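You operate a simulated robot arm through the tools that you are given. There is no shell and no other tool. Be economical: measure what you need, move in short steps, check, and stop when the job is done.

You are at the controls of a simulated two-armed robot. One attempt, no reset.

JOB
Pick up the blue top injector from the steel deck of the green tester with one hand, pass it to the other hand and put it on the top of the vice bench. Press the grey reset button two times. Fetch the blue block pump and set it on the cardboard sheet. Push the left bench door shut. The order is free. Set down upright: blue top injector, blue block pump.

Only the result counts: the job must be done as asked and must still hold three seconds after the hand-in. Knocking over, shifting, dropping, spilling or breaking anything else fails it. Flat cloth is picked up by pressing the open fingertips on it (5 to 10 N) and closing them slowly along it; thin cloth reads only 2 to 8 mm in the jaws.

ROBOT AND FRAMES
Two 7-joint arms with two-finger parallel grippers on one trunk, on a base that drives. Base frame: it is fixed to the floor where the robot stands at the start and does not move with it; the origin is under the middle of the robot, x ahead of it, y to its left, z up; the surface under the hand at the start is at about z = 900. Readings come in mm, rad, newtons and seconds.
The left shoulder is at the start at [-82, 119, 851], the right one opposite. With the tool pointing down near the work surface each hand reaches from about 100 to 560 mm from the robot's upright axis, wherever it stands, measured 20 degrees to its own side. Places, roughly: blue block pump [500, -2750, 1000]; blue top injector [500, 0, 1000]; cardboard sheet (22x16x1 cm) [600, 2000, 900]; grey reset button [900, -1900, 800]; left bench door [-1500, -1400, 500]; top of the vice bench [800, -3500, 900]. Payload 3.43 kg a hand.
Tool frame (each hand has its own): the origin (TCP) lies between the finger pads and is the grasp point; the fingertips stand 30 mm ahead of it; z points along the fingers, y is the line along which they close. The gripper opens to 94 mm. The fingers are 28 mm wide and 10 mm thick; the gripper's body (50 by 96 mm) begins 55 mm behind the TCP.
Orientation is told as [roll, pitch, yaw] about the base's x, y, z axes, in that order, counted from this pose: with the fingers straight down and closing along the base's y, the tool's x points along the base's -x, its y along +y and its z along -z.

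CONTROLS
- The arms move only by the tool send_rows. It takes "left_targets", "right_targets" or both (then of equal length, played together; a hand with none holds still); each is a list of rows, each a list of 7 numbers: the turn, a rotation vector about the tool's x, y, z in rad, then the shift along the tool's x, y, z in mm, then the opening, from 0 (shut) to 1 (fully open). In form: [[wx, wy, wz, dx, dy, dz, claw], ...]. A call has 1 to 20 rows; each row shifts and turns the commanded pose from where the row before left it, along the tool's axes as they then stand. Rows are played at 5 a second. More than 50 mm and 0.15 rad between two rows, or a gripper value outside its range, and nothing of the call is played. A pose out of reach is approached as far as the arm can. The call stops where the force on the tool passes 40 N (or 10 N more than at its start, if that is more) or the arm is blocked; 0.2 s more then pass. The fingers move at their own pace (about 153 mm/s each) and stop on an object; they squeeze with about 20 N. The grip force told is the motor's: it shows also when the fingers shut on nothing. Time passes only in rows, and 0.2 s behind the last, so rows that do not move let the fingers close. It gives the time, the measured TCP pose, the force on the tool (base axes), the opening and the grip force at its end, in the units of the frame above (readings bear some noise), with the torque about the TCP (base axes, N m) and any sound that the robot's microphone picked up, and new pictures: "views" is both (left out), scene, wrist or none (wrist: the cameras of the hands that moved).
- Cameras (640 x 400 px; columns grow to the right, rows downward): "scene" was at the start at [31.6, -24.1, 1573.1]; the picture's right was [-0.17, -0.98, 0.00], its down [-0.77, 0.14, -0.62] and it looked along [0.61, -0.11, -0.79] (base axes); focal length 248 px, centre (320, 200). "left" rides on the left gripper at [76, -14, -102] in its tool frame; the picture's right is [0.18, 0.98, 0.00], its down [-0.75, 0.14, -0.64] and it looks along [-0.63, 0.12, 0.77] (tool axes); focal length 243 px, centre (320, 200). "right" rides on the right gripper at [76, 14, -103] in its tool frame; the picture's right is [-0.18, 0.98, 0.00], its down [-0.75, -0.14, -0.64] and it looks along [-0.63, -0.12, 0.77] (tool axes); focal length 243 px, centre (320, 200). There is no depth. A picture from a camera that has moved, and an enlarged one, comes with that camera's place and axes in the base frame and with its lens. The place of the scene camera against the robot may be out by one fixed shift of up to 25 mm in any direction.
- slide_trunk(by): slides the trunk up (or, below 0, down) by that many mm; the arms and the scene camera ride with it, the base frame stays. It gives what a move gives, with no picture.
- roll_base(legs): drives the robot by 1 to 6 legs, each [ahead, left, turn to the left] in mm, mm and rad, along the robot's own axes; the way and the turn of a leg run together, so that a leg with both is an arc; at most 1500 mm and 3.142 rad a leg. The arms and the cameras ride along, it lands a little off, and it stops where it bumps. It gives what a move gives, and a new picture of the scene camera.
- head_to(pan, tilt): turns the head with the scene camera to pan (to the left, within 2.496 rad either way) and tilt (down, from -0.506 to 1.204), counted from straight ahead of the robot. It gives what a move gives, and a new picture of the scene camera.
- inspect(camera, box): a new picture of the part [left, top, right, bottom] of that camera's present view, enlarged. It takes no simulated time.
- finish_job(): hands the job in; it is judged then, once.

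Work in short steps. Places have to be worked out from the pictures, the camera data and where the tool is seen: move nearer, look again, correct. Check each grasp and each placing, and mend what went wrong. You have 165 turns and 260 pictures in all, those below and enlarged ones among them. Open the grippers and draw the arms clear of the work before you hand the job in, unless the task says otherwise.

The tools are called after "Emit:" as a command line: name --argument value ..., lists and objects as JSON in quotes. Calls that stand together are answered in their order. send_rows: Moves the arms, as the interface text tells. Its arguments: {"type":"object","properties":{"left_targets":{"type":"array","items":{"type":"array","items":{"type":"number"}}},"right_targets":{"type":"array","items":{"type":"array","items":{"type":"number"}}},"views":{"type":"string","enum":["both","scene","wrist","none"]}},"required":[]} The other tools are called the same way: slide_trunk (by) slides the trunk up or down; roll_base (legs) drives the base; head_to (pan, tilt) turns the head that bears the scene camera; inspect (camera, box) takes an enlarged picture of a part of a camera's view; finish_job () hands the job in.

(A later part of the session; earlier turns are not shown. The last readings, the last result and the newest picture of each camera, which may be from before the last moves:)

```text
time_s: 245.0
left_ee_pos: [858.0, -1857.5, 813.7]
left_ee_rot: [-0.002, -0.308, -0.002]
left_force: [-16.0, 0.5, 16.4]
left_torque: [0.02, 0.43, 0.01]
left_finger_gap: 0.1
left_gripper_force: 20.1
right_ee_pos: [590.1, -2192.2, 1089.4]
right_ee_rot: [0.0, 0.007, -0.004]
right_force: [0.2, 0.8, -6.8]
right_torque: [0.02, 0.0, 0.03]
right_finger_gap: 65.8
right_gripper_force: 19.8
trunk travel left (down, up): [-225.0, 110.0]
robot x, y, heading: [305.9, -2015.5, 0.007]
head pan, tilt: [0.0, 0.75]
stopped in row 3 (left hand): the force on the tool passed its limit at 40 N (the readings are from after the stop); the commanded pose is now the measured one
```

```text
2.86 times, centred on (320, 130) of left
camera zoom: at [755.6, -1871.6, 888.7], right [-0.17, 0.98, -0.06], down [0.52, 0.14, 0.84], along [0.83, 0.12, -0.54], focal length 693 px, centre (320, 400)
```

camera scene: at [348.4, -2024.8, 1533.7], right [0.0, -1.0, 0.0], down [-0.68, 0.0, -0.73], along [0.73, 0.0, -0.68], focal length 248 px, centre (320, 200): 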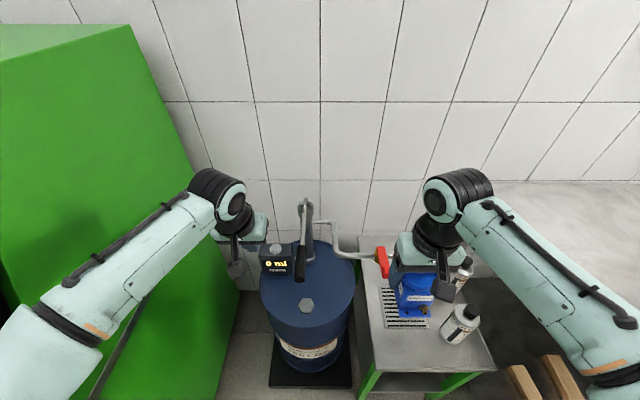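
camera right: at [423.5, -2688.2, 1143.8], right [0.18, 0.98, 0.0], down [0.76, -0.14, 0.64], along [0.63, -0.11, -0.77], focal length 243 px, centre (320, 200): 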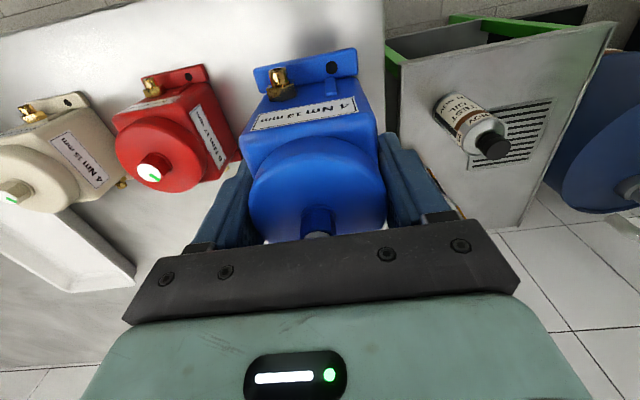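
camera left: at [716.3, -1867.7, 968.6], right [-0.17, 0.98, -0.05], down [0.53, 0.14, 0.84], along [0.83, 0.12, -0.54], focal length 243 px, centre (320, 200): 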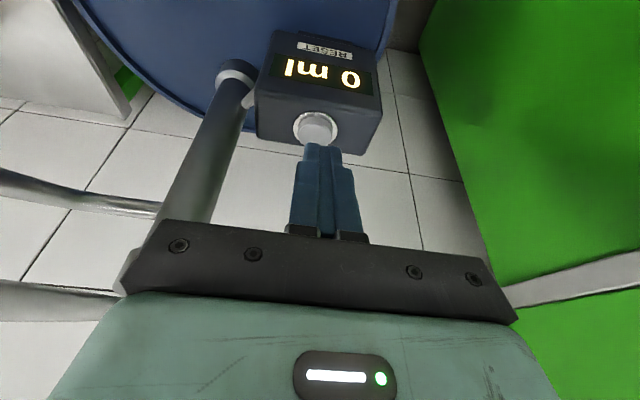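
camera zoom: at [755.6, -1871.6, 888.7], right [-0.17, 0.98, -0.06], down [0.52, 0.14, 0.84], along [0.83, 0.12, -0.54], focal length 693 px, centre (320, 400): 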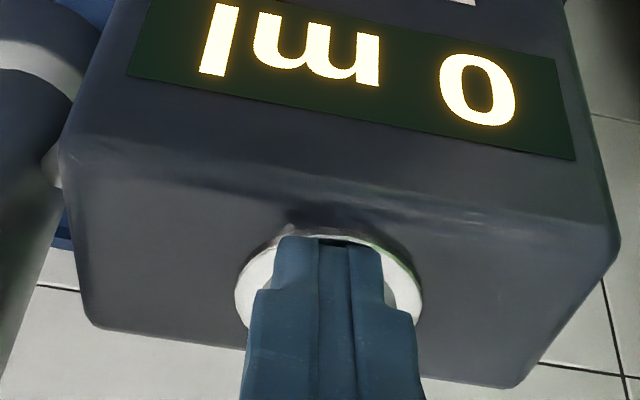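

A click was heard, so press one is done. I'll release by 15 mm, then press again to the same depth.

Emit:
send_rows --left_targets '[[0, 0, 0, 0, 0, -8, 0], [0, 0, 0, 0, 0, -7, 0], [0, 0, 0, 0, 0, 0, 0], [0, 0, 0, 0, 0, 0, 0]]' --views "none"

Emit:
send_rows --left_targets '[[0, 0, 0, 0, 0, 4, 0], [0, 0, 0, 0, 0, 4, 0], [0, 0, 0, 0, 0, 3, 0], [0, 0, 0, 0, 0, 2, 0], [0, 0, 0, 0, 0, 0, 0]]' --views "none"

```text
time_s: 246.0
left_ee_pos: [855.5, -1856.4, 826.5]
left_ee_rot: [0.0, -0.306, 0.0]
left_force: [0.0, 0.3, -1.1]
left_torque: [-0.01, 0.01, 0.02]
left_finger_gap: 0.0
left_gripper_force: 20.4
right_ee_pos: [591.0, -2193.0, 1089.6]
right_ee_rot: [0.002, 0.004, -0.002]
right_force: [0.8, 0.5, -7.4]
right_torque: [0.01, -0.04, 0.0]
right_finger_gap: 65.8
right_gripper_force: 20.1
trunk travel left (down, up): [-225.0, 110.0]
robot x, y, heading: [308.7, -2015.6, 0.003]
head pan, tilt: [0.0, 0.75]
```

```text
time_s: 247.2
left_ee_pos: [859.3, -1857.2, 813.4]
left_ee_rot: [-0.002, -0.309, -0.001]
left_force: [-6.5, -2.5, 11.6]
left_torque: [-0.02, 0.14, 0.06]
left_finger_gap: 0.0
left_gripper_force: 19.8
right_ee_pos: [588.5, -2193.4, 1091.4]
right_ee_rot: [0.001, 0.005, -0.003]
right_force: [-0.3, 0.3, -7.4]
right_torque: [-0.02, -0.03, -0.03]
right_finger_gap: 65.9
right_gripper_force: 20.1
trunk travel left (down, up): [-225.0, 110.0]
robot x, y, heading: [305.2, -2018.7, -0.002]
head pan, tilt: [0.0, 0.75]
heard: click
```

Second click, so the button has been pressed twice. Retracting the left hand along the same path and backing the base out.

Emit:
send_rows --left_targets '[[0, 0, 0, 0, 0, -20, 0], [0, 0, 0, 0, 0, -40, 0], [0, 0, 0, 0, 0, -40, 0], [0, 0, 0, 0, 0, -40, 0], [0, 0, 0, 30, 0, -35, 0], [0, 0.1, 0, 40, 0, -25, 0], [0, 0.1, 0, 40, 0, -25, 0], [0, 0.1, 0, 40, 0, 0, 0]]' --views "none"

Emit:
roll_base --legs '[[-550, 0, 0]]'

```text
time_s: 249.0
left_ee_pos: [645.5, -1854.9, 992.9]
left_ee_rot: [-0.002, -0.005, -0.001]
left_force: [-0.3, -0.1, 0.2]
left_torque: [0.0, 0.0, -0.02]
left_finger_gap: 0.0
left_gripper_force: 20.1
right_ee_pos: [591.2, -2192.3, 1091.3]
right_ee_rot: [0.002, 0.007, -0.002]
right_force: [0.4, 0.0, -7.5]
right_torque: [0.03, 0.01, 0.01]
right_finger_gap: 66.0
right_gripper_force: 20.3
trunk travel left (down, up): [-225.0, 110.0]
robot x, y, heading: [309.1, -2017.3, 0.002]
head pan, tilt: [0.0, 0.75]
```

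```text
time_s: 252.3
left_ee_pos: [68.3, -1856.3, 993.6]
left_ee_rot: [-0.001, -0.007, 0.005]
left_force: [-0.5, -0.6, -0.4]
left_torque: [-0.04, 0.01, -0.02]
left_finger_gap: 0.0
left_gripper_force: 19.4
right_ee_pos: [16.3, -2193.0, 1090.7]
right_ee_rot: [0.003, 0.009, 0.006]
right_force: [-0.5, 0.1, -7.2]
right_torque: [0.02, -0.04, 0.01]
right_finger_gap: 65.9
right_gripper_force: 19.9
trunk travel left (down, up): [-225.0, 110.0]
robot x, y, heading: [-269.8, -2015.7, 0.01]
head pan, tilt: [0.0, 0.75]
camera scene: at [-227.7, -2027.7, 1533.7], right [0.01, -1.0, 0.0], down [-0.68, -0.01, -0.73], along [0.73, 0.01, -0.68], focal length 248 px, centre (320, 200)
```

scene: 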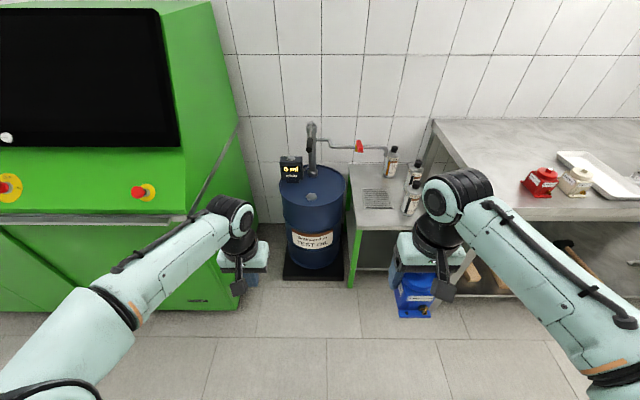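

Everything is intact. Next is the bench door across the aisle: I'll turn around to face it and look.

Emit:
roll_base --legs '[[0, 0, 3.13]]'

Emit:
head_to --pan -0.4 --tilt 0.6

```text
time_s: 260.0
left_ee_pos: [-608.1, -2173.6, 994.5]
left_ee_rot: [0.001, -0.006, 3.135]
left_force: [-0.2, 0.1, -0.7]
left_torque: [-0.04, 0.02, -0.02]
left_finger_gap: 0.0
left_gripper_force: 20.0
right_ee_pos: [-553.2, -1836.2, 1089.0]
right_ee_rot: [0.001, 0.008, 3.135]
right_force: [0.6, 0.1, -7.5]
right_torque: [0.02, 0.03, 0.03]
right_finger_gap: 66.3
right_gripper_force: 20.3
trunk travel left (down, up): [-225.0, 110.0]
robot x, y, heading: [-269.9, -2019.5, 3.141]
head pan, tilt: [0.0, 0.75]
camera scene: at [-307.2, -2027.5, 1533.7], right [0.0, 1.0, 0.0], down [0.68, 0.0, -0.73], along [-0.73, 0.0, -0.68], focal length 248 px, centre (320, 200)
```

scene: 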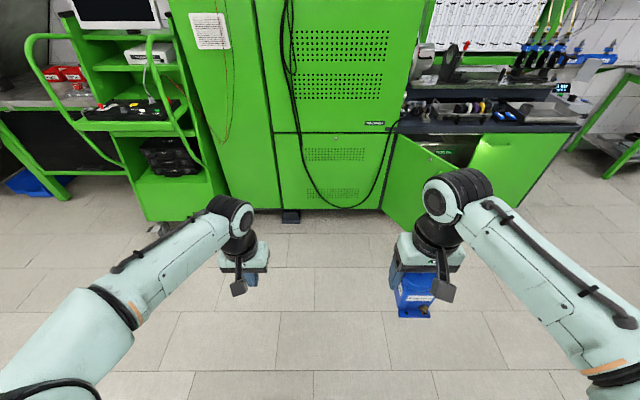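

```text
time_s: 260.9
left_ee_pos: [-607.9, -2174.0, 995.5]
left_ee_rot: [-0.001, -0.005, 3.137]
left_force: [-0.3, 0.9, 0.1]
left_torque: [-0.02, 0.01, 0.0]
left_finger_gap: 0.0
left_gripper_force: 20.7
right_ee_pos: [-551.2, -1835.3, 1090.8]
right_ee_rot: [0.002, 0.008, 3.135]
right_force: [0.4, -0.4, -7.7]
right_torque: [0.0, -0.01, -0.01]
right_finger_gap: 66.0
right_gripper_force: 19.6
trunk travel left (down, up): [-225.0, 110.0]
robot x, y, heading: [-268.1, -2017.0, 3.141]
head pan, tilt: [-0.4, 0.6]
camera scene: at [-305.7, -1993.2, 1546.5], right [0.39, 0.92, 0.0], down [0.52, -0.22, -0.82], along [-0.76, 0.32, -0.57], focal length 248 px, centre (320, 200)
```

scene: 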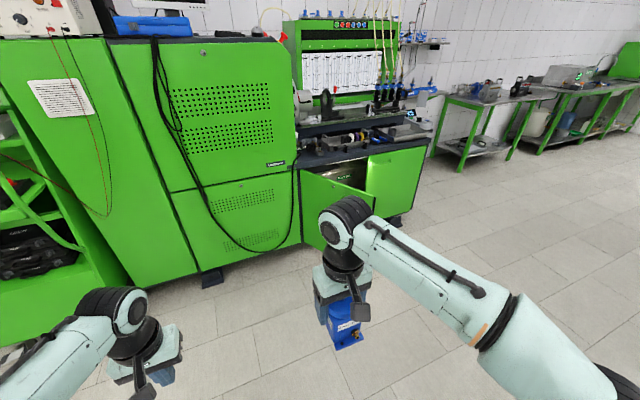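

The left door is hinged on its left edge and stands open roughly 45–50°, with its outer face toward me. I'll position the robot so that driving along the closing direction pushes it with the left hand.

Emit:
roll_base --legs '[[380, -528, 0], [0, 0, -0.494]]'

Emit:
head_to --pan 0.0 --tilt 0.75

```text
time_s: 267.4
left_ee_pos: [-1010.8, -1471.8, 993.7]
left_ee_rot: [0.001, -0.009, 2.645]
left_force: [-0.1, 0.0, -0.5]
left_torque: [0.0, -0.01, -0.01]
left_finger_gap: 0.0
left_gripper_force: 20.4
right_ee_pos: [-800.3, -1202.5, 1090.2]
right_ee_rot: [0.002, 0.006, 2.645]
right_force: [-0.1, 0.1, -8.0]
right_torque: [0.04, -0.03, 0.04]
right_finger_gap: 66.1
right_gripper_force: 19.7
trunk travel left (down, up): [-225.0, 110.0]
robot x, y, heading: [-637.0, -1492.8, 2.651]
head pan, tilt: [-0.4, 0.6]
camera scene: at [-652.9, -1456.7, 1546.5], right [0.78, 0.63, 0.0], down [0.35, -0.44, -0.82], along [-0.52, 0.64, -0.57], focal length 248 px, centre (320, 200)
```

scene: 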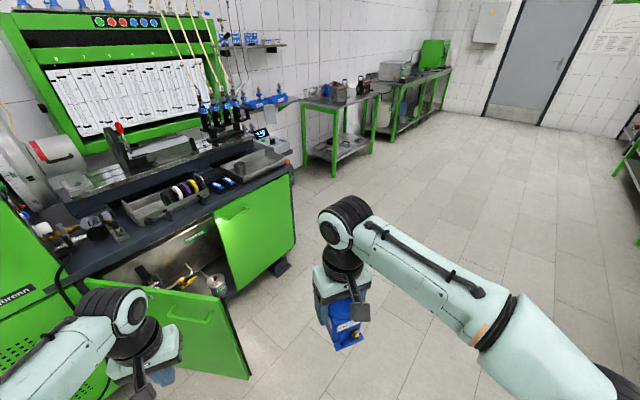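

```text
time_s: 268.3
left_ee_pos: [-1009.1, -1471.8, 995.9]
left_ee_rot: [0.0, -0.008, 2.645]
left_force: [-1.0, -0.1, 0.4]
left_torque: [0.01, 0.02, -0.01]
left_finger_gap: 0.0
left_gripper_force: 19.6
right_ee_pos: [-800.7, -1201.7, 1089.6]
right_ee_rot: [0.002, 0.006, 2.646]
right_force: [-0.3, 0.4, -7.7]
right_torque: [0.0, 0.04, -0.02]
right_finger_gap: 65.8
right_gripper_force: 19.3
trunk travel left (down, up): [-225.0, 110.0]
robot x, y, heading: [-637.7, -1493.8, 2.645]
head pan, tilt: [0.0, 0.75]
camera scene: at [-670.3, -1486.2, 1533.7], right [0.47, 0.88, 0.0], down [0.6, -0.32, -0.73], along [-0.64, 0.35, -0.68], focal length 248 px, centre (320, 200)
```

scene: 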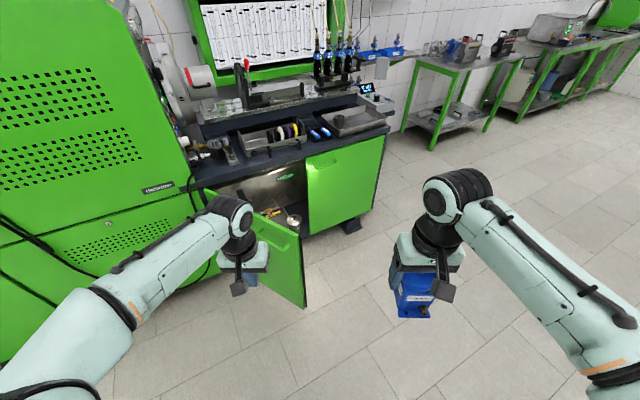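

Now the geometry is clear: hinge near (-1676, -1556), free edge near (-1221, -1280), top z≈780. I'll lower the trunk, tilt the left fist forward and lower it to about z=600 in free space here.

Emit:
slide_trunk --by -220

Emit:
send_rows --left_targets '[[0, -0.134, 0, 0, 0, 0, 0], [0, -0.134, 0, 0, 0, 0, 0], [0, -0.133, 0, 0, 0, 0, 0], [0, -0.133, 0, 0, 0, 0, 0], [0, -0.133, 0, 0, 0, 0, 0], [0, -0.133, 0, 0, 0, 0, 0], [0, 0, 0, 13, 0, 40, 0], [0, 0, 0, 13, 0, 40, 0], [0, 0, 0, 13, 0, 40, 0], [0, 0, 0, 13, 0, 40, 0], [0, 0, 0, 0, 0, 0, 0]]' --views "scene"

```text
time_s: 270.6
left_ee_pos: [-1009.3, -1472.7, 773.9]
left_ee_rot: [0.001, -0.008, 2.643]
left_force: [-0.1, -0.6, 0.5]
left_torque: [-0.02, 0.03, 0.0]
left_finger_gap: 0.1
left_gripper_force: 19.7
right_ee_pos: [-801.5, -1201.6, 870.2]
right_ee_rot: [0.002, 0.007, 2.647]
right_force: [0.1, -0.5, -7.4]
right_torque: [0.02, 0.03, 0.01]
right_finger_gap: 65.8
right_gripper_force: 19.5
trunk travel left (down, up): [-5.0, 330.0]
robot x, y, heading: [-633.1, -1491.4, 2.649]
head pan, tilt: [0.0, 0.75]
```

```text
time_s: 273.0
left_ee_pos: [-1081.0, -1437.2, 623.5]
left_ee_rot: [-0.002, -0.807, 2.648]
left_force: [-0.6, -0.7, 0.0]
left_torque: [0.03, -0.01, -0.02]
left_finger_gap: 0.1
left_gripper_force: 20.0
right_ee_pos: [-801.3, -1202.4, 869.7]
right_ee_rot: [0.002, 0.006, 2.646]
right_force: [-0.7, 0.2, -7.3]
right_torque: [0.01, 0.02, -0.01]
right_finger_gap: 65.9
right_gripper_force: 20.0
trunk travel left (down, up): [-5.0, 330.0]
robot x, y, heading: [-636.7, -1495.9, 2.647]
head pan, tilt: [0.0, 0.75]
camera scene: at [-712.8, -1463.5, 1311.4], right [0.47, 0.88, 0.0], down [0.6, -0.32, -0.73], along [-0.64, 0.35, -0.68], focal length 248 px, centre (320, 200)
```

scene: 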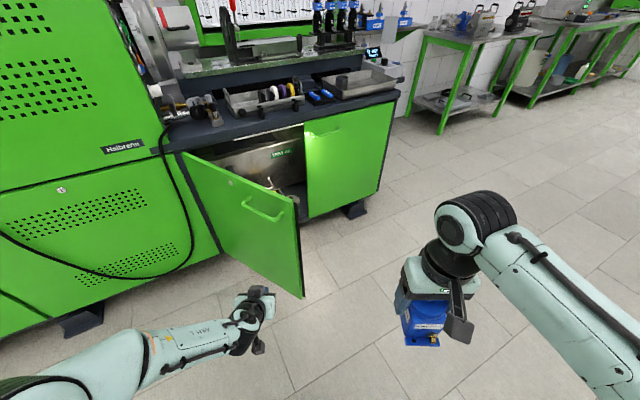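

The fist points at the door's outer face. I'll drive forward to make contact and begin pushing it.

Emit:
roll_base --legs '[[230, 18, 0], [150, 0, 0]]'

```text
time_s: 275.7
left_ee_pos: [-1417.8, -1277.6, 625.2]
left_ee_rot: [0.001, -0.804, 2.647]
left_force: [0.0, -0.2, -0.2]
left_torque: [0.0, 0.01, -0.04]
left_finger_gap: 0.2
left_gripper_force: 20.8
right_ee_pos: [-1140.8, -1041.6, 870.5]
right_ee_rot: [0.001, 0.01, 2.648]
right_force: [0.2, 0.9, -6.4]
right_torque: [0.02, 0.02, 0.02]
right_finger_gap: 65.6
right_gripper_force: 19.7
trunk travel left (down, up): [-5.0, 330.0]
robot x, y, heading: [-973.4, -1337.1, 2.653]
head pan, tilt: [0.0, 0.75]
camera scene: at [-1051.5, -1303.3, 1311.3], right [0.47, 0.88, 0.0], down [0.6, -0.32, -0.73], along [-0.64, 0.34, -0.68], focal length 248 px, centre (320, 200)
```

scene: 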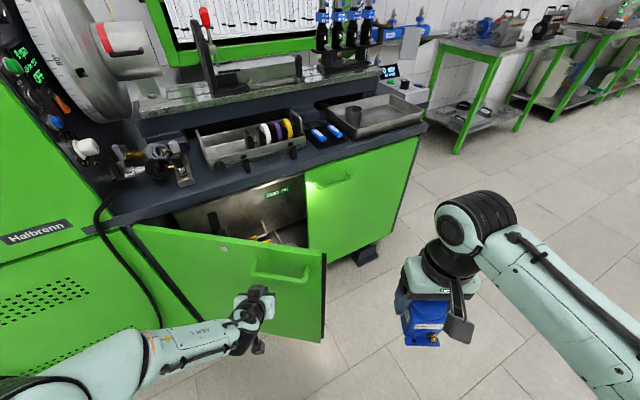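

The door is swinging. Continuing forward.

Emit:
roll_base --legs '[[150, 0, 0]]'

```text
time_s: 277.1
left_ee_pos: [-1552.5, -1205.2, 623.5]
left_ee_rot: [0.001, -0.805, 2.638]
left_force: [-0.1, 0.1, -0.4]
left_torque: [0.01, 0.02, 0.03]
left_finger_gap: 0.2
left_gripper_force: 20.4
right_ee_pos: [-1272.6, -968.8, 869.9]
right_ee_rot: [0.002, 0.008, 2.644]
right_force: [0.3, 0.1, -7.1]
right_torque: [0.0, 0.03, 0.0]
right_finger_gap: 65.8
right_gripper_force: 19.7
trunk travel left (down, up): [-5.0, 330.0]
robot x, y, heading: [-1110.9, -1263.9, 2.651]
head pan, tilt: [0.0, 0.75]
camera scene: at [-1184.7, -1231.1, 1311.3], right [0.48, 0.88, 0.0], down [0.6, -0.33, -0.73], along [-0.64, 0.35, -0.68], focal length 248 px, centre (320, 200)
```

scene: 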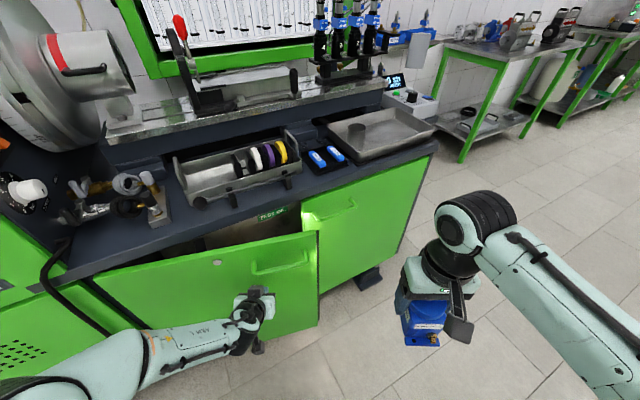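

About 20° remain. Pushing another 90 mm.

Emit:
roll_base --legs '[[90, 0, 0]]'

```text
time_s: 278.2
left_ee_pos: [-1632.3, -1159.8, 626.1]
left_ee_rot: [0.0, -0.805, 2.64]
left_force: [0.5, 0.7, -0.9]
left_torque: [0.02, -0.02, 0.0]
left_finger_gap: 0.0
left_gripper_force: 20.0
right_ee_pos: [-1350.0, -926.5, 868.9]
right_ee_rot: [0.001, 0.009, 2.641]
right_force: [0.1, 0.5, -7.1]
right_torque: [0.0, 0.03, 0.02]
right_finger_gap: 66.0
right_gripper_force: 20.4
trunk travel left (down, up): [-5.0, 330.0]
robot x, y, heading: [-1191.4, -1219.8, 2.644]
head pan, tilt: [0.0, 0.75]
camera scene: at [-1264.5, -1187.7, 1311.3], right [0.48, 0.88, 0.0], down [0.6, -0.33, -0.73], along [-0.64, 0.35, -0.68], focal length 248 px, centre (320, 200)
```

scene: 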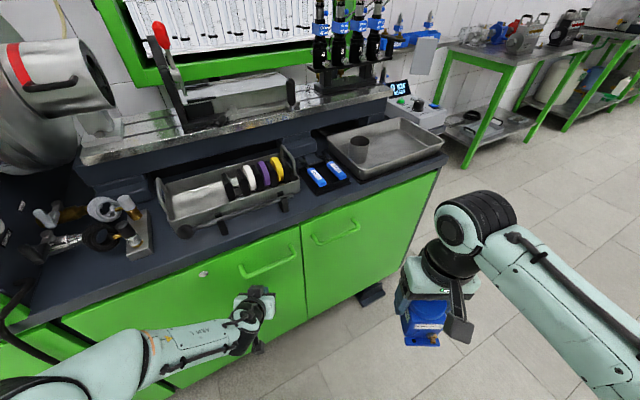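

The door looks nearly flush. I'll push the rest with the arm until I feel the stop.

Emit:
send_rows --left_targets '[[0, 0, 0, -5.6, 0, 5.7, 0], [0, 0, 0, -5.6, 0, 5.7, 0], [0, 0, 0, -5.6, 0, 5.7, 0], [0, 0, 0, -5.6, 0, 5.7, 0], [0, 0, 0, 0, 0, 0, 0]]' --views "none"

Emit:
send_rows --left_targets '[[0, 0, 0, -5.6, 0, 5.7, 0], [0, 0, 0, -5.6, 0, 5.7, 0], [0, 0, 0, -5.6, 0, 5.7, 0], [0, 0, 0, -5.6, 0, 5.7, 0], [0, 0, 0, 0, 0, 0, 0]]' --views "none"

Emit:
inspect --camera "scene" --box '[40, 160, 440, 400]'

```text
time_s: 279.1
left_ee_pos: [-1652.8, -1150.0, 624.8]
left_ee_rot: [-0.001, -0.803, 2.643]
left_force: [18.8, -10.8, 14.2]
left_torque: [-0.09, 0.26, 0.21]
left_finger_gap: 0.0
left_gripper_force: 19.8
right_ee_pos: [-1349.8, -927.9, 868.7]
right_ee_rot: [-0.001, 0.009, 2.643]
right_force: [0.2, -0.2, -8.1]
right_torque: [0.03, 0.0, 0.0]
right_finger_gap: 66.1
right_gripper_force: 20.3
trunk travel left (down, up): [-5.0, 330.0]
robot x, y, heading: [-1188.4, -1219.7, 2.646]
head pan, tilt: [0.0, 0.75]
stopped in row 4 (left hand): the force on the tool passed its limit at 51 N (the readings are from after the stop); the commanded pose is now the measured one
```

```text
time_s: 279.4
left_ee_pos: [-1651.1, -1149.2, 624.1]
left_ee_rot: [-0.005, -0.8, 2.647]
left_force: [15.3, -9.3, 12.5]
left_torque: [-0.03, 0.19, 0.17]
left_finger_gap: 0.2
left_gripper_force: 20.0
right_ee_pos: [-1348.8, -928.6, 867.7]
right_ee_rot: [0.001, 0.01, 2.643]
right_force: [0.2, -0.3, -6.8]
right_torque: [0.0, 0.04, -0.01]
right_finger_gap: 65.8
right_gripper_force: 19.7
trunk travel left (down, up): [-5.0, 330.0]
robot x, y, heading: [-1185.6, -1221.9, 2.651]
head pan, tilt: [0.0, 0.75]
stopped in row 1 (left hand): the force on the tool passed its limit at 51 N (the readings are from after the stop); the commanded pose is now the measured one
```

```text
1.60 times, centred on (240, 280) of scene
camera zoom: at [-1261.0, -1189.6, 1311.5], right [0.48, 0.88, 0.0], down [0.6, -0.32, -0.73], along [-0.64, 0.35, -0.68], focal length 397 px, centre (448, 72)
```

zoom: 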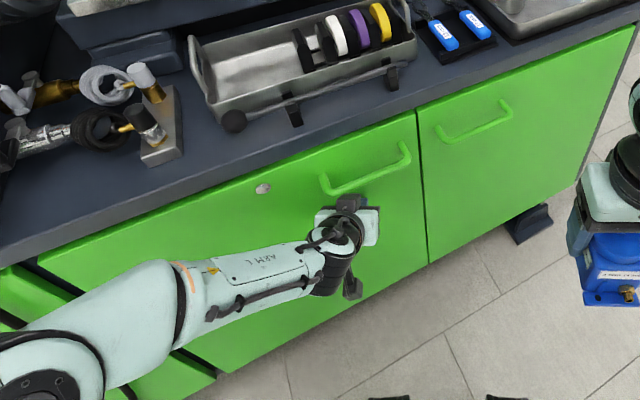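

The door is flush and at its stop. I'll pull the hand back, reverse and confirm that it stays shut.

Emit:
send_rows --left_targets '[[0, 0, 0, 14, 0, -14, 0], [0, 0, 0, 28, 0, -28, 0], [0, 0, 0, 28, 0, -28, 0], [0, 0, 0, 0, 0, 0, 0]]' --views "none"

Emit:
roll_base --legs '[[-500, 0, 0]]'

```text
time_s: 280.4
left_ee_pos: [-1568.2, -1198.9, 624.7]
left_ee_rot: [-0.004, -0.796, 2.644]
left_force: [0.3, 0.5, -0.3]
left_torque: [0.0, -0.01, -0.02]
left_finger_gap: 0.0
left_gripper_force: 19.8
right_ee_pos: [-1350.8, -926.5, 868.2]
right_ee_rot: [0.001, 0.011, 2.643]
right_force: [-0.8, 0.0, -7.6]
right_torque: [0.03, 0.03, 0.0]
right_finger_gap: 65.9
right_gripper_force: 20.0
trunk travel left (down, up): [-5.0, 330.0]
robot x, y, heading: [-1188.4, -1217.7, 2.642]
head pan, tilt: [0.0, 0.75]
```

```text
time_s: 283.4
left_ee_pos: [-1120.7, -1441.2, 624.3]
left_ee_rot: [-0.004, -0.798, 2.63]
left_force: [0.4, 0.0, -0.2]
left_torque: [-0.01, -0.03, -0.02]
left_finger_gap: 0.0
left_gripper_force: 20.3
right_ee_pos: [-897.5, -1170.9, 869.4]
right_ee_rot: [0.0, 0.01, 2.628]
right_force: [-0.8, -0.1, -7.3]
right_torque: [0.02, 0.01, 0.0]
right_finger_gap: 65.8
right_gripper_force: 20.1
trunk travel left (down, up): [-5.0, 330.0]
robot x, y, heading: [-741.9, -1467.3, 2.631]
head pan, tilt: [0.0, 0.75]
camera scene: at [-814.7, -1433.9, 1311.4], right [0.49, 0.87, 0.0], down [0.6, -0.33, -0.73], along [-0.64, 0.36, -0.68], focal length 248 px, centre (320, 200)
```

scene: 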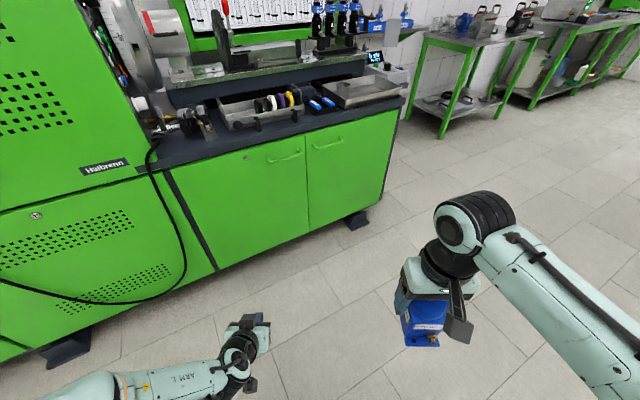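

The door is shut and stays shut. I'll raise the trunk, straighten the left hand, turn to heading 0 and drive to the cardboard bench.

Emit:
slide_trunk --by 310

Emit:
send_rows --left_targets '[[0, 0.134, 0, 0, 0, 0, 0], [0, 0.133, 0, 0, 0, 0, 0], [0, 0.133, 0, 20, 0, 0, 0], [0, 0.133, 0, 20, 0, 0, 0], [0, 0.133, 0, 20, 0, -40, 0], [0, 0.13, 0, 20, 0, -40, 0], [0, 0, 0, 0, 0, -40, 0], [0, 0, 0, 0, 0, -40, 0]]' --views "none"

Emit:
roll_base --legs '[[0, 0, -2.631], [450, 0, 0], [0, 1500, 0], [0, 1300, 0]]'

```text
time_s: 286.5
left_ee_pos: [-1131.8, -1434.6, 945.3]
left_ee_rot: [-0.004, -0.818, 2.63]
left_force: [0.1, -0.4, 0.1]
left_torque: [0.0, 0.0, -0.01]
left_finger_gap: 0.1
left_gripper_force: 19.6
right_ee_pos: [-896.7, -1171.9, 1179.4]
right_ee_rot: [0.0, 0.011, 2.628]
right_force: [0.5, -0.3, -8.1]
right_torque: [-0.02, 0.04, 0.01]
right_finger_gap: 65.8
right_gripper_force: 20.7
trunk travel left (down, up): [-315.0, 20.0]
robot x, y, heading: [-737.7, -1469.1, 2.631]
head pan, tilt: [0.0, 0.75]
```

```text
time_s: 288.3
left_ee_pos: [-1047.1, -1479.2, 1076.8]
left_ee_rot: [-0.002, -0.02, 2.628]
left_force: [0.1, 0.2, 0.5]
left_torque: [0.0, -0.03, 0.02]
left_finger_gap: 0.1
left_gripper_force: 20.0
right_ee_pos: [-899.3, -1170.2, 1177.7]
right_ee_rot: [0.0, 0.009, 2.629]
right_force: [0.1, 0.2, -7.6]
right_torque: [0.0, 0.03, 0.02]
right_finger_gap: 65.7
right_gripper_force: 20.2
trunk travel left (down, up): [-315.0, 20.0]
robot x, y, heading: [-740.1, -1466.2, 2.631]
head pan, tilt: [0.0, 0.75]
```

```text
time_s: 321.1
left_ee_pos: [316.0, 1360.7, 1076.6]
left_ee_rot: [-0.003, -0.023, -0.131]
left_force: [-0.3, 0.5, 0.3]
left_torque: [0.0, -0.01, 0.01]
left_finger_gap: 0.1
left_gripper_force: 20.0
right_ee_pos: [292.9, 1017.5, 1179.1]
right_ee_rot: [0.001, 0.01, -0.13]
right_force: [0.7, 0.5, -6.4]
right_torque: [0.0, -0.02, 0.0]
right_finger_gap: 65.9
right_gripper_force: 19.7
trunk travel left (down, up): [-315.0, 20.0]
robot x, y, heading: [35.0, 1232.1, -0.127]
head pan, tilt: [0.0, 0.75]
camera scene: at [75.0, 1216.5, 1629.4], right [-0.13, -0.99, 0.0], down [-0.68, 0.09, -0.73], along [0.73, -0.09, -0.68], focal length 248 px, centre (320, 200)
```

scene: 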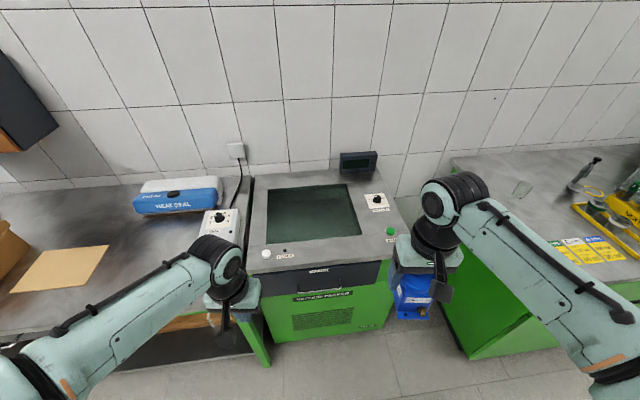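

The base drifted a little, but nothing was touched. The cardboard sheet is near (615, 2030). I'll straighten the heading, back off and move left.

Emit:
roll_base --legs '[[-170, 0, 0.127], [0, 830, 0]]'

Emit:
head_to --pan 0.0 --tilt 0.8

```text
time_s: 329.9
left_ee_pos: [126.5, 2235.9, 1075.9]
left_ee_rot: [-0.003, -0.023, -0.009]
left_force: [0.3, -0.2, 0.7]
left_torque: [0.0, 0.01, 0.02]
left_finger_gap: 0.1
left_gripper_force: 20.1
right_ee_pos: [143.7, 1892.0, 1178.0]
right_ee_rot: [-0.001, 0.01, -0.011]
right_force: [0.7, 0.1, -6.8]
right_torque: [0.01, -0.01, -0.01]
right_finger_gap: 65.7
right_gripper_force: 19.9
trunk travel left (down, up): [-315.0, 20.0]
robot x, y, heading: [-138.9, 2074.4, 0.001]
head pan, tilt: [0.0, 0.75]
camera scene: at [-98.0, 2062.1, 1629.4], right [-0.01, -1.0, 0.0], down [-0.68, 0.0, -0.73], along [0.73, 0.0, -0.68], focal length 248 px, centre (320, 200)
```

scene: 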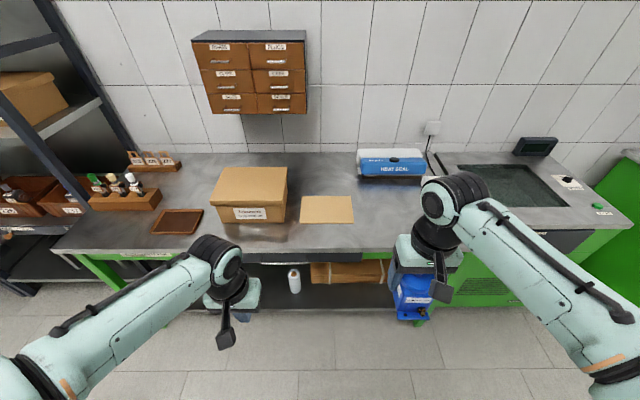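

```text
time_s: 330.5
left_ee_pos: [125.9, 2234.2, 1076.0]
left_ee_rot: [-0.003, -0.022, -0.009]
left_force: [0.1, -0.9, -0.3]
left_torque: [-0.02, -0.01, 0.01]
left_finger_gap: 0.0
left_gripper_force: 19.8
right_ee_pos: [143.9, 1892.5, 1178.3]
right_ee_rot: [0.001, 0.01, -0.012]
right_force: [-0.8, 0.4, -6.9]
right_torque: [0.01, -0.03, 0.0]
right_finger_gap: 65.7
right_gripper_force: 19.7
trunk travel left (down, up): [-315.0, 20.0]
robot x, y, heading: [-137.6, 2075.1, -0.005]
head pan, tilt: [0.0, 0.799]
camera scene: at [-100.2, 2062.2, 1625.4], right [-0.01, -1.0, 0.0], down [-0.72, 0.0, -0.7], along [0.7, 0.0, -0.72], focal length 248 px, centre (320, 200)
```

scene: 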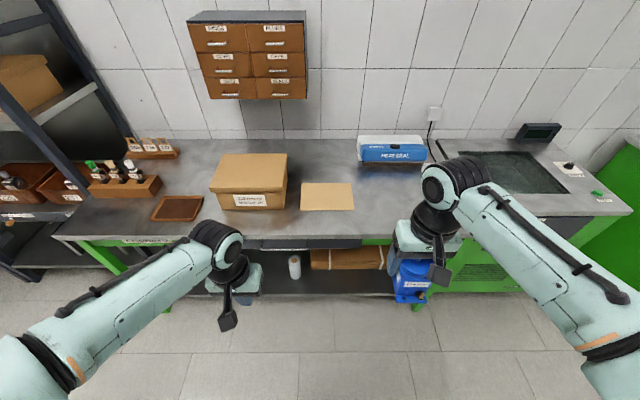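

The sheet is centred at (606, 2041). I'll drive up to the bench, then bring the pump over it with the right arm.

Emit:
roll_base --legs '[[240, 20, 0.004]]'

Emit:
send_rows --right_targets '[[0, 0, 0, 0, 15, 45, 0], [0, 0, 0, 0, 15, 45, 0], [0, 0, 0, -35, 20, 10, 0], [0, 0, 0, -35, 20, 0, 0], [0, 0, 0, -35, 20, 0, 0], [0, 0, 0, -35, 10, 0, 0], [0, 0, 0, -30, 0, 0, 0], [0, 0, 0, 0, 0, 0, 0]]' --views "both"

```text
time_s: 332.3
left_ee_pos: [356.9, 2256.0, 1075.8]
left_ee_rot: [-0.002, -0.024, -0.005]
left_force: [-0.5, 0.8, 0.3]
left_torque: [0.04, 0.0, 0.0]
left_finger_gap: 0.2
left_gripper_force: 20.2
right_ee_pos: [374.1, 1913.6, 1179.5]
right_ee_rot: [-0.001, 0.011, -0.005]
right_force: [0.7, 0.5, -6.9]
right_torque: [0.0, -0.02, -0.01]
right_finger_gap: 65.9
right_gripper_force: 19.8
trunk travel left (down, up): [-315.0, 20.0]
robot x, y, heading: [93.4, 2090.3, -0.005]
head pan, tilt: [0.0, 0.799]
camera scene: at [131.0, 2081.6, 1625.3], right [0.0, -1.0, 0.0], down [-0.72, 0.0, -0.7], along [0.7, 0.0, -0.72], focal length 248 px, centre (320, 200)
```

scene: 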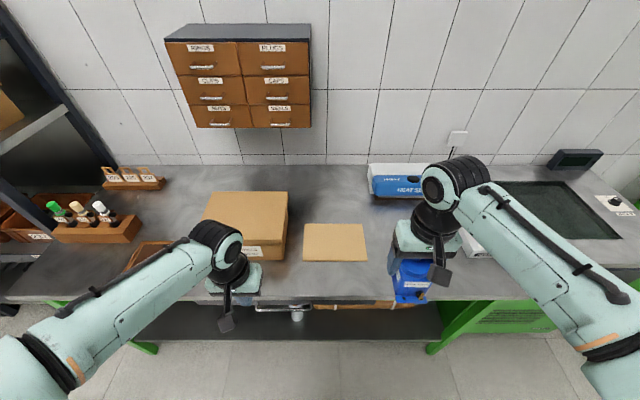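

```text
time_s: 334.1
left_ee_pos: [356.9, 2255.7, 1075.6]
left_ee_rot: [-0.002, -0.024, -0.005]
left_force: [-0.1, 1.1, 0.6]
left_torque: [-0.01, 0.01, 0.0]
left_finger_gap: 0.2
left_gripper_force: 20.1
right_ee_pos: [544.3, 2011.1, 1075.0]
right_ee_rot: [-0.002, 0.012, -0.003]
right_force: [0.1, 0.7, -7.3]
right_torque: [0.02, -0.03, -0.03]
right_finger_gap: 65.6
right_gripper_force: 19.8
trunk travel left (down, up): [-315.0, 20.0]
robot x, y, heading: [91.2, 2094.3, -0.002]
head pan, tilt: [0.0, 0.799]
camera scene: at [130.9, 2081.8, 1625.4], right [0.0, -1.0, 0.0], down [-0.72, 0.0, -0.7], along [0.7, 0.0, -0.72], focal length 248 px, centre (320, 200)
camera right: at [469.0, 2027.1, 1177.4], right [0.19, 0.98, 0.0], down [0.76, -0.14, 0.63], along [0.62, -0.12, -0.77], focal length 243 px, centre (320, 200)
```

scene: 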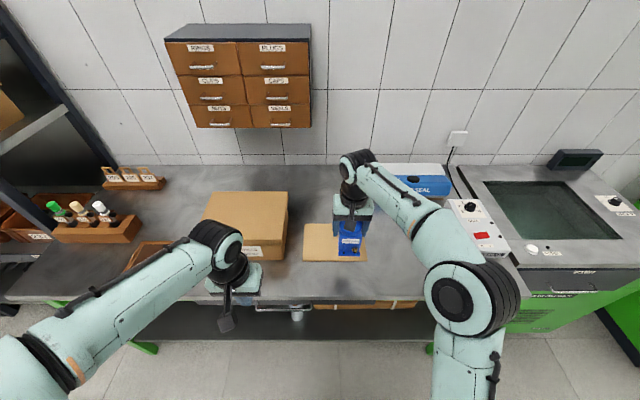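
right: 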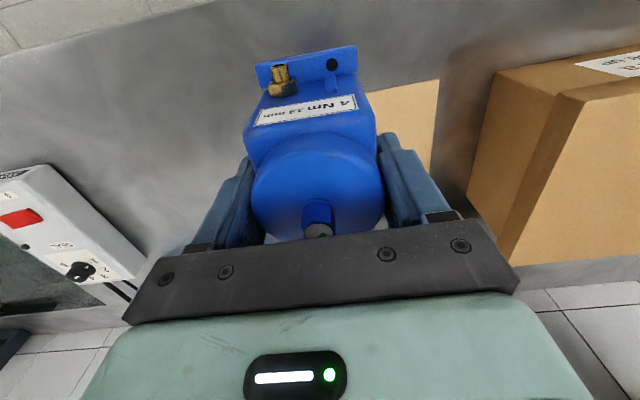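

The pump is held above the front of the sheet. I'll move it to (615, 2035) and lower it to about 30 mm above the sheet.

Emit:
send_rows --right_targets '[[0, 0, 0, 0, 0, 40, 0], [0, 0, 0, -24, 8, 20, 0], [0, 0, 0, -24, 8, 15, 0], [0, 0, 0, -23, 8, 0, 0], [0, 0, 0, 0, 0, 0, 0]]' --views "both"

```text
time_s: 335.3
left_ee_pos: [356.4, 2256.0, 1075.8]
left_ee_rot: [-0.001, -0.022, -0.007]
left_force: [0.2, 0.3, -0.3]
left_torque: [-0.01, 0.02, -0.02]
left_finger_gap: 0.1
left_gripper_force: 19.8
right_ee_pos: [613.1, 2035.7, 1001.4]
right_ee_rot: [-0.001, 0.013, -0.003]
right_force: [1.0, 0.7, -6.8]
right_torque: [-0.01, -0.04, 0.03]
right_finger_gap: 66.0
right_gripper_force: 20.0
trunk travel left (down, up): [-315.0, 20.0]
robot x, y, heading: [92.4, 2092.4, 0.002]
head pan, tilt: [0.0, 0.799]
camera scene: at [131.1, 2081.5, 1625.4], right [0.0, -1.0, 0.0], down [-0.72, 0.0, -0.7], along [0.7, 0.0, -0.72], focal length 248 px, centre (320, 200)
camera right: at [538.3, 2051.7, 1103.7], right [0.19, 0.98, 0.0], down [0.76, -0.14, 0.63], along [0.62, -0.12, -0.77], focal length 243 px, centre (320, 200)
```

scene: 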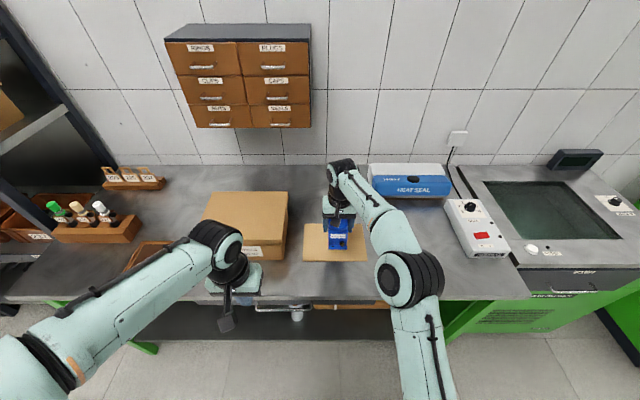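
right: 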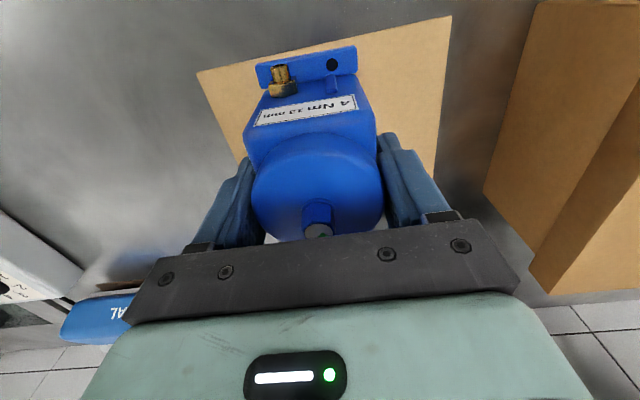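

Calibrating against the pump itself, the sheet centre is about (625, 2041). I'll shift 11 mm forward and 4 mm left and lower to just above it.

Emit:
send_rows --right_targets '[[0, 0, 0, -11, 4, 0, 0], [0, 0, 0, 0, 0, 14, 0], [0, 0, 0, 0, 0, 12, 0], [0, 0, 0, 0, 0, 0, 0]]' --views "none"

Emit:
send_rows --right_targets '[[0, 0, 0, 0, 0, 2, 0], [0, 0, 0, 0, 0, 2, 0], [0, 0, 0, 0, 0, 2, 0], [0, 0, 0, 0, 0, 0, 0]]' --views "none"

Emit:
send_rows --right_targets '[[0, 0, 0, 0, 0, 1.5, 0], [0, 0, 0, 0, 0, 1.5, 0], [0, 0, 0, 0, 0, 0, 0]]' --views "none"

```text
time_s: 336.3
left_ee_pos: [356.9, 2255.5, 1076.2]
left_ee_rot: [-0.002, -0.023, -0.006]
left_force: [0.1, 0.8, 0.8]
left_torque: [0.02, -0.01, 0.01]
left_finger_gap: 0.0
left_gripper_force: 19.9
right_ee_pos: [624.5, 2039.9, 974.8]
right_ee_rot: [0.0, 0.011, -0.005]
right_force: [0.4, -0.4, -7.3]
right_torque: [-0.02, -0.06, -0.03]
right_finger_gap: 66.0
right_gripper_force: 19.9
trunk travel left (down, up): [-315.0, 20.0]
robot x, y, heading: [93.8, 2089.0, -0.001]
head pan, tilt: [0.0, 0.799]
```

```text
time_s: 337.3
left_ee_pos: [355.9, 2256.0, 1076.3]
left_ee_rot: [-0.001, -0.021, -0.005]
left_force: [0.3, 0.5, -0.5]
left_torque: [-0.01, 0.02, 0.0]
left_finger_gap: 0.2
left_gripper_force: 20.3
right_ee_pos: [625.1, 2040.7, 968.8]
right_ee_rot: [-0.001, 0.01, -0.004]
right_force: [0.2, -0.1, -7.4]
right_torque: [0.0, -0.02, -0.02]
right_finger_gap: 65.9
right_gripper_force: 20.0
trunk travel left (down, up): [-315.0, 20.0]
robot x, y, heading: [91.2, 2094.2, -0.0]
head pan, tilt: [0.0, 0.799]
```

```text
time_s: 338.1
left_ee_pos: [357.5, 2255.3, 1075.8]
left_ee_rot: [-0.003, -0.022, -0.004]
left_force: [-0.7, 0.0, 0.1]
left_torque: [-0.01, 0.0, 0.0]
left_finger_gap: 0.0
left_gripper_force: 20.0
right_ee_pos: [626.4, 2040.5, 966.2]
right_ee_rot: [-0.001, 0.011, -0.005]
right_force: [1.0, -0.7, -7.3]
right_torque: [0.01, -0.07, 0.0]
right_finger_gap: 65.8
right_gripper_force: 20.1
trunk travel left (down, up): [-315.0, 20.0]
robot x, y, heading: [94.5, 2092.1, -0.004]
head pan, tilt: [0.0, 0.799]
```

Nearly there; continuing down in small steps until the weight transfers.

Emit:
send_rows --right_targets '[[0, 0, 0, 0, 0, 1.5, 0], [0, 0, 0, 0, 0, 1.5, 0], [0, 0, 0, 0, 0, 0, 0]]' --views "none"

Emit:
send_rows --right_targets '[[0, 0, 0, 0, 0, 1.5, 0], [0, 0, 0, 0, 0, 1, 0], [0, 0, 0, 0, 0, 0, 0]]' --views "none"

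Emit:
send_rows --right_targets '[[0, 0, 0, 0, 0, 1, 0], [0, 0, 0, 0, 0, 1, 0], [0, 0, 0, 0, 0, 0, 0]]' --views "none"

```text
time_s: 338.9
left_ee_pos: [356.8, 2255.9, 1075.9]
left_ee_rot: [-0.001, -0.023, -0.004]
left_force: [0.8, 0.4, -0.4]
left_torque: [0.01, -0.01, 0.0]
left_finger_gap: 0.0
left_gripper_force: 19.9
right_ee_pos: [626.3, 2040.0, 962.8]
right_ee_rot: [0.001, 0.013, -0.005]
right_force: [-0.2, 1.1, -6.9]
right_torque: [0.02, -0.03, 0.01]
right_finger_gap: 66.0
right_gripper_force: 19.6
trunk travel left (down, up): [-315.0, 20.0]
robot x, y, heading: [91.6, 2094.9, -0.007]
head pan, tilt: [0.0, 0.799]
```

```text
time_s: 339.7
left_ee_pos: [356.3, 2255.3, 1076.8]
left_ee_rot: [-0.002, -0.022, -0.004]
left_force: [-0.4, -0.3, -0.5]
left_torque: [-0.01, 0.01, 0.0]
left_finger_gap: 0.1
left_gripper_force: 20.3
right_ee_pos: [626.4, 2041.1, 960.9]
right_ee_rot: [0.0, 0.01, -0.008]
right_force: [0.3, -0.7, -7.0]
right_torque: [-0.02, 0.0, 0.02]
right_finger_gap: 65.9
right_gripper_force: 20.0
trunk travel left (down, up): [-315.0, 20.0]
robot x, y, heading: [90.4, 2095.1, -0.001]
head pan, tilt: [0.0, 0.799]
```

```text
time_s: 340.5
left_ee_pos: [356.5, 2254.4, 1074.9]
left_ee_rot: [-0.002, -0.023, -0.006]
left_force: [0.8, -0.5, 1.4]
left_torque: [0.01, -0.01, -0.02]
left_finger_gap: 0.3
left_gripper_force: 19.9
right_ee_pos: [625.9, 2041.7, 957.9]
right_ee_rot: [-0.001, 0.01, -0.005]
right_force: [0.6, 0.8, -7.3]
right_torque: [-0.01, -0.04, 0.02]
right_finger_gap: 65.4
right_gripper_force: 20.2
trunk travel left (down, up): [-315.0, 20.0]
robot x, y, heading: [91.5, 2091.5, -0.001]
head pan, tilt: [0.0, 0.799]
```

No contact yet; the bench is slightly lower than assumed, which puts the sheet centre nearer x≈637. I'll shift 8 mm forward and keep lowering.

Emit:
send_rows --right_targets '[[0, 0, 0, -8, 1, 0, 0], [0, 0, 0, 0, 0, 2, 0], [0, 0, 0, 0, 0, 2, 0], [0, 0, 0, 0, 0, 0, 0]]' --views "wrist"

Emit:
send_rows --right_targets '[[0, 0, 0, 0, 0, 1.5, 0], [0, 0, 0, 0, 0, 1.5, 0], [0, 0, 0, 0, 0, 0, 0]]' --views "none"

Emit:
send_rows --right_targets '[[0, 0, 0, 0, 0, 1.5, 0], [0, 0, 0, 0, 0, 1.5, 0], [0, 0, 0, 0, 0, 0, 0]]' --views "none"

```text
time_s: 341.5
left_ee_pos: [357.3, 2256.2, 1075.6]
left_ee_rot: [-0.003, -0.022, -0.004]
left_force: [0.7, 0.0, 0.4]
left_torque: [-0.03, 0.01, -0.02]
left_finger_gap: 0.3
left_gripper_force: 20.0
right_ee_pos: [634.2, 2041.4, 954.0]
right_ee_rot: [-0.001, 0.01, -0.005]
right_force: [-0.9, 0.7, -8.5]
right_torque: [-0.01, -0.05, -0.04]
right_finger_gap: 66.0
right_gripper_force: 19.9
trunk travel left (down, up): [-315.0, 20.0]
robot x, y, heading: [95.6, 2091.5, -0.002]
head pan, tilt: [0.0, 0.799]
camera right: at [557.9, 2056.5, 1056.8], right [0.19, 0.98, 0.0], down [0.76, -0.14, 0.63], along [0.62, -0.12, -0.77], focal length 243 px, centre (320, 200)
```

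right: 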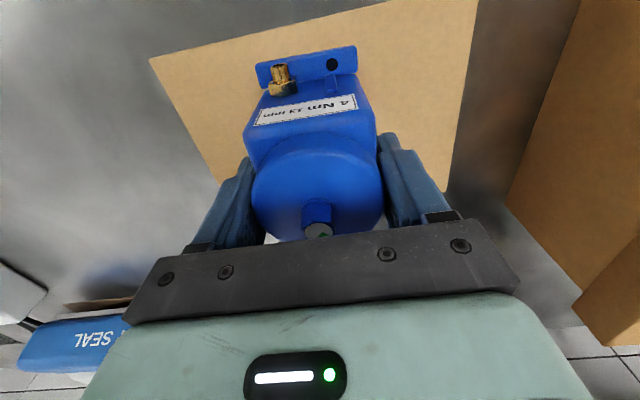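

```text
time_s: 342.3
left_ee_pos: [357.1, 2255.7, 1076.0]
left_ee_rot: [-0.001, -0.022, -0.005]
left_force: [0.1, -0.4, 0.8]
left_torque: [0.02, 0.02, -0.02]
left_finger_gap: 0.1
left_gripper_force: 19.9
right_ee_pos: [634.2, 2039.5, 949.9]
right_ee_rot: [-0.001, 0.012, -0.006]
right_force: [0.2, 0.3, -7.3]
right_torque: [-0.02, -0.01, -0.04]
right_finger_gap: 65.6
right_gripper_force: 20.2
trunk travel left (down, up): [-315.0, 20.0]
robot x, y, heading: [94.5, 2094.6, -0.002]
head pan, tilt: [0.0, 0.799]
```

```text
time_s: 343.1
left_ee_pos: [357.0, 2256.1, 1076.0]
left_ee_rot: [-0.002, -0.024, -0.005]
left_force: [1.2, -0.1, 0.3]
left_torque: [0.0, -0.01, 0.0]
left_finger_gap: 0.0
left_gripper_force: 19.6
right_ee_pos: [634.1, 2040.7, 947.5]
right_ee_rot: [0.0, 0.01, -0.005]
right_force: [0.8, -0.7, -6.7]
right_torque: [-0.01, -0.06, -0.02]
right_finger_gap: 65.7
right_gripper_force: 20.1
trunk travel left (down, up): [-315.0, 20.0]
robot x, y, heading: [92.5, 2091.1, -0.001]
head pan, tilt: [0.0, 0.799]
```

From the sheet's known width, its surface is actually at about z=860–865, with centre near (645, 2043). I'll shift 9 mm more forward and lower faster, then finely.

Emit:
send_rows --right_targets '[[0, 0, 0, -9, 2, 0, 0], [0, 0, 0, 0, 0, 5, 0], [0, 0, 0, 0, 0, 5, 0], [0, 0, 0, 0, 0, 5, 0], [0, 0, 0, 0, 0, 0, 0]]' --views "none"

Emit:
send_rows --right_targets '[[0, 0, 0, 0, 0, 3, 0], [0, 0, 0, 0, 0, 3, 0], [0, 0, 0, 0, 0, 0, 0]]' --views "none"

Emit:
send_rows --right_targets '[[0, 0, 0, 0, 0, 2, 0], [0, 0, 0, 0, 0, 2, 0], [0, 0, 0, 0, 0, 0, 0]]' --views "wrist"

```text
time_s: 344.3
left_ee_pos: [356.8, 2255.7, 1076.5]
left_ee_rot: [-0.001, -0.023, -0.005]
left_force: [-0.6, 0.1, 0.7]
left_torque: [0.01, -0.01, 0.0]
left_finger_gap: 0.0
left_gripper_force: 20.2
right_ee_pos: [643.5, 2042.9, 934.3]
right_ee_rot: [0.0, 0.011, -0.004]
right_force: [0.8, 0.2, -7.1]
right_torque: [0.01, -0.02, -0.03]
right_finger_gap: 65.8
right_gripper_force: 20.1
trunk travel left (down, up): [-315.0, 20.0]
robot x, y, heading: [90.9, 2093.4, 0.003]
head pan, tilt: [0.0, 0.799]
```

```text
time_s: 345.1
left_ee_pos: [355.7, 2255.5, 1076.4]
left_ee_rot: [-0.002, -0.023, -0.006]
left_force: [-0.5, 0.4, 1.1]
left_torque: [0.01, -0.03, 0.02]
left_finger_gap: 0.0
left_gripper_force: 19.8
right_ee_pos: [643.5, 2042.6, 927.7]
right_ee_rot: [-0.001, 0.009, -0.005]
right_force: [-0.3, -0.6, -6.8]
right_torque: [0.08, -0.06, 0.01]
right_finger_gap: 65.9
right_gripper_force: 19.7
trunk travel left (down, up): [-315.0, 20.0]
robot x, y, heading: [94.5, 2094.1, -0.002]
head pan, tilt: [0.0, 0.799]
```

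```text
time_s: 345.9
left_ee_pos: [355.9, 2254.2, 1075.7]
left_ee_rot: [-0.001, -0.025, -0.005]
left_force: [-0.8, -0.6, 0.3]
left_torque: [0.02, 0.0, -0.01]
left_finger_gap: 0.0
left_gripper_force: 20.2
right_ee_pos: [642.5, 2043.5, 926.3]
right_ee_rot: [0.0, 0.006, -0.005]
right_force: [-1.3, -2.0, 7.5]
right_torque: [0.03, -0.42, -0.05]
right_finger_gap: 65.9
right_gripper_force: 19.6
trunk travel left (down, up): [-315.0, 20.0]
robot x, y, heading: [90.3, 2093.5, -0.001]
head pan, tilt: [0.0, 0.799]
camera right: at [566.3, 2058.5, 1028.4], right [0.19, 0.98, 0.0], down [0.76, -0.15, 0.64], along [0.62, -0.12, -0.77], focal length 243 px, centre (320, 200)
```

right: 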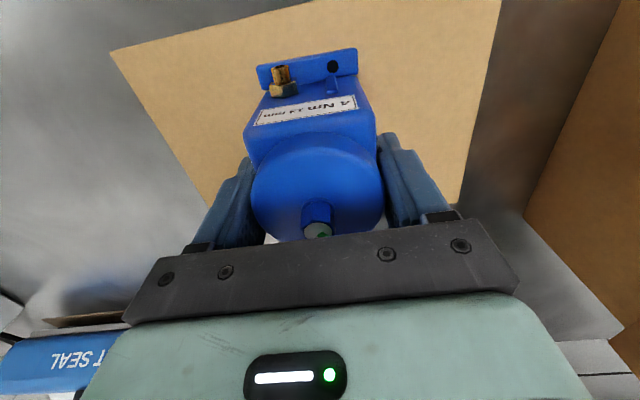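

The pump is on the cardboard. I'll open slowly and lift away.

Emit:
send_rows --right_targets '[[0, 0, 0, 0, 0, 0, 0.72], [0, 0, 0, 0, 0, 0, 0.75], [0, 0, 0, 0, 0, 0, 0.8], [0, 0, 0, 0, 0, 0, 0.9], [0, 0, 0, 0, 0, 0, 1], [0, 0, 0, 0, 0, -10, 1], [0, 0, 0, 0, 0, -25, 1], [0, 0, 0, 0, 0, -35, 1], [0, 0, 0, 0, 0, -40, 1], [0, 0, 0, 10, 0, -40, 1], [0, 0, 0, 0, 0, 0, 1]]' --views "wrist"

```text
time_s: 348.3
left_ee_pos: [356.6, 2256.0, 1075.6]
left_ee_rot: [-0.002, -0.022, -0.008]
left_force: [-0.5, 0.3, -0.1]
left_torque: [-0.01, 0.02, 0.03]
left_finger_gap: 0.0
left_gripper_force: 20.1
right_ee_pos: [624.5, 2037.6, 1059.9]
right_ee_rot: [0.0, 0.011, -0.004]
right_force: [0.3, 0.2, 0.6]
right_torque: [0.02, -0.01, -0.02]
right_finger_gap: 93.9
right_gripper_force: 0.1
right hand out of reach, approached as far as the arm can: row 9
trunk travel left (down, up): [-315.0, 20.0]
robot x, y, heading: [94.2, 2094.0, 0.004]
head pan, tilt: [0.0, 0.799]
camera right: at [549.0, 2053.2, 1162.2], right [0.19, 0.98, 0.0], down [0.76, -0.14, 0.63], along [0.62, -0.12, -0.77], focal length 243 px, centre (320, 200)
```

right: 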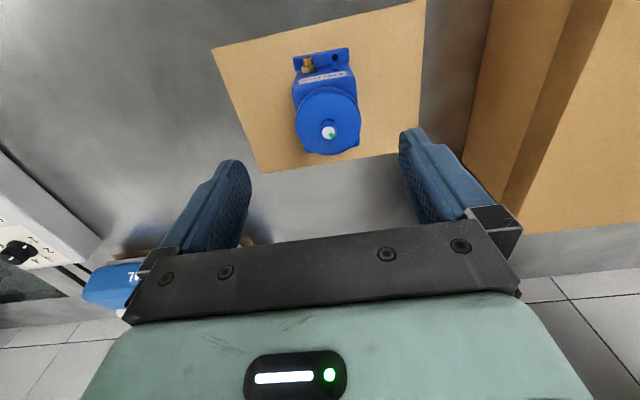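

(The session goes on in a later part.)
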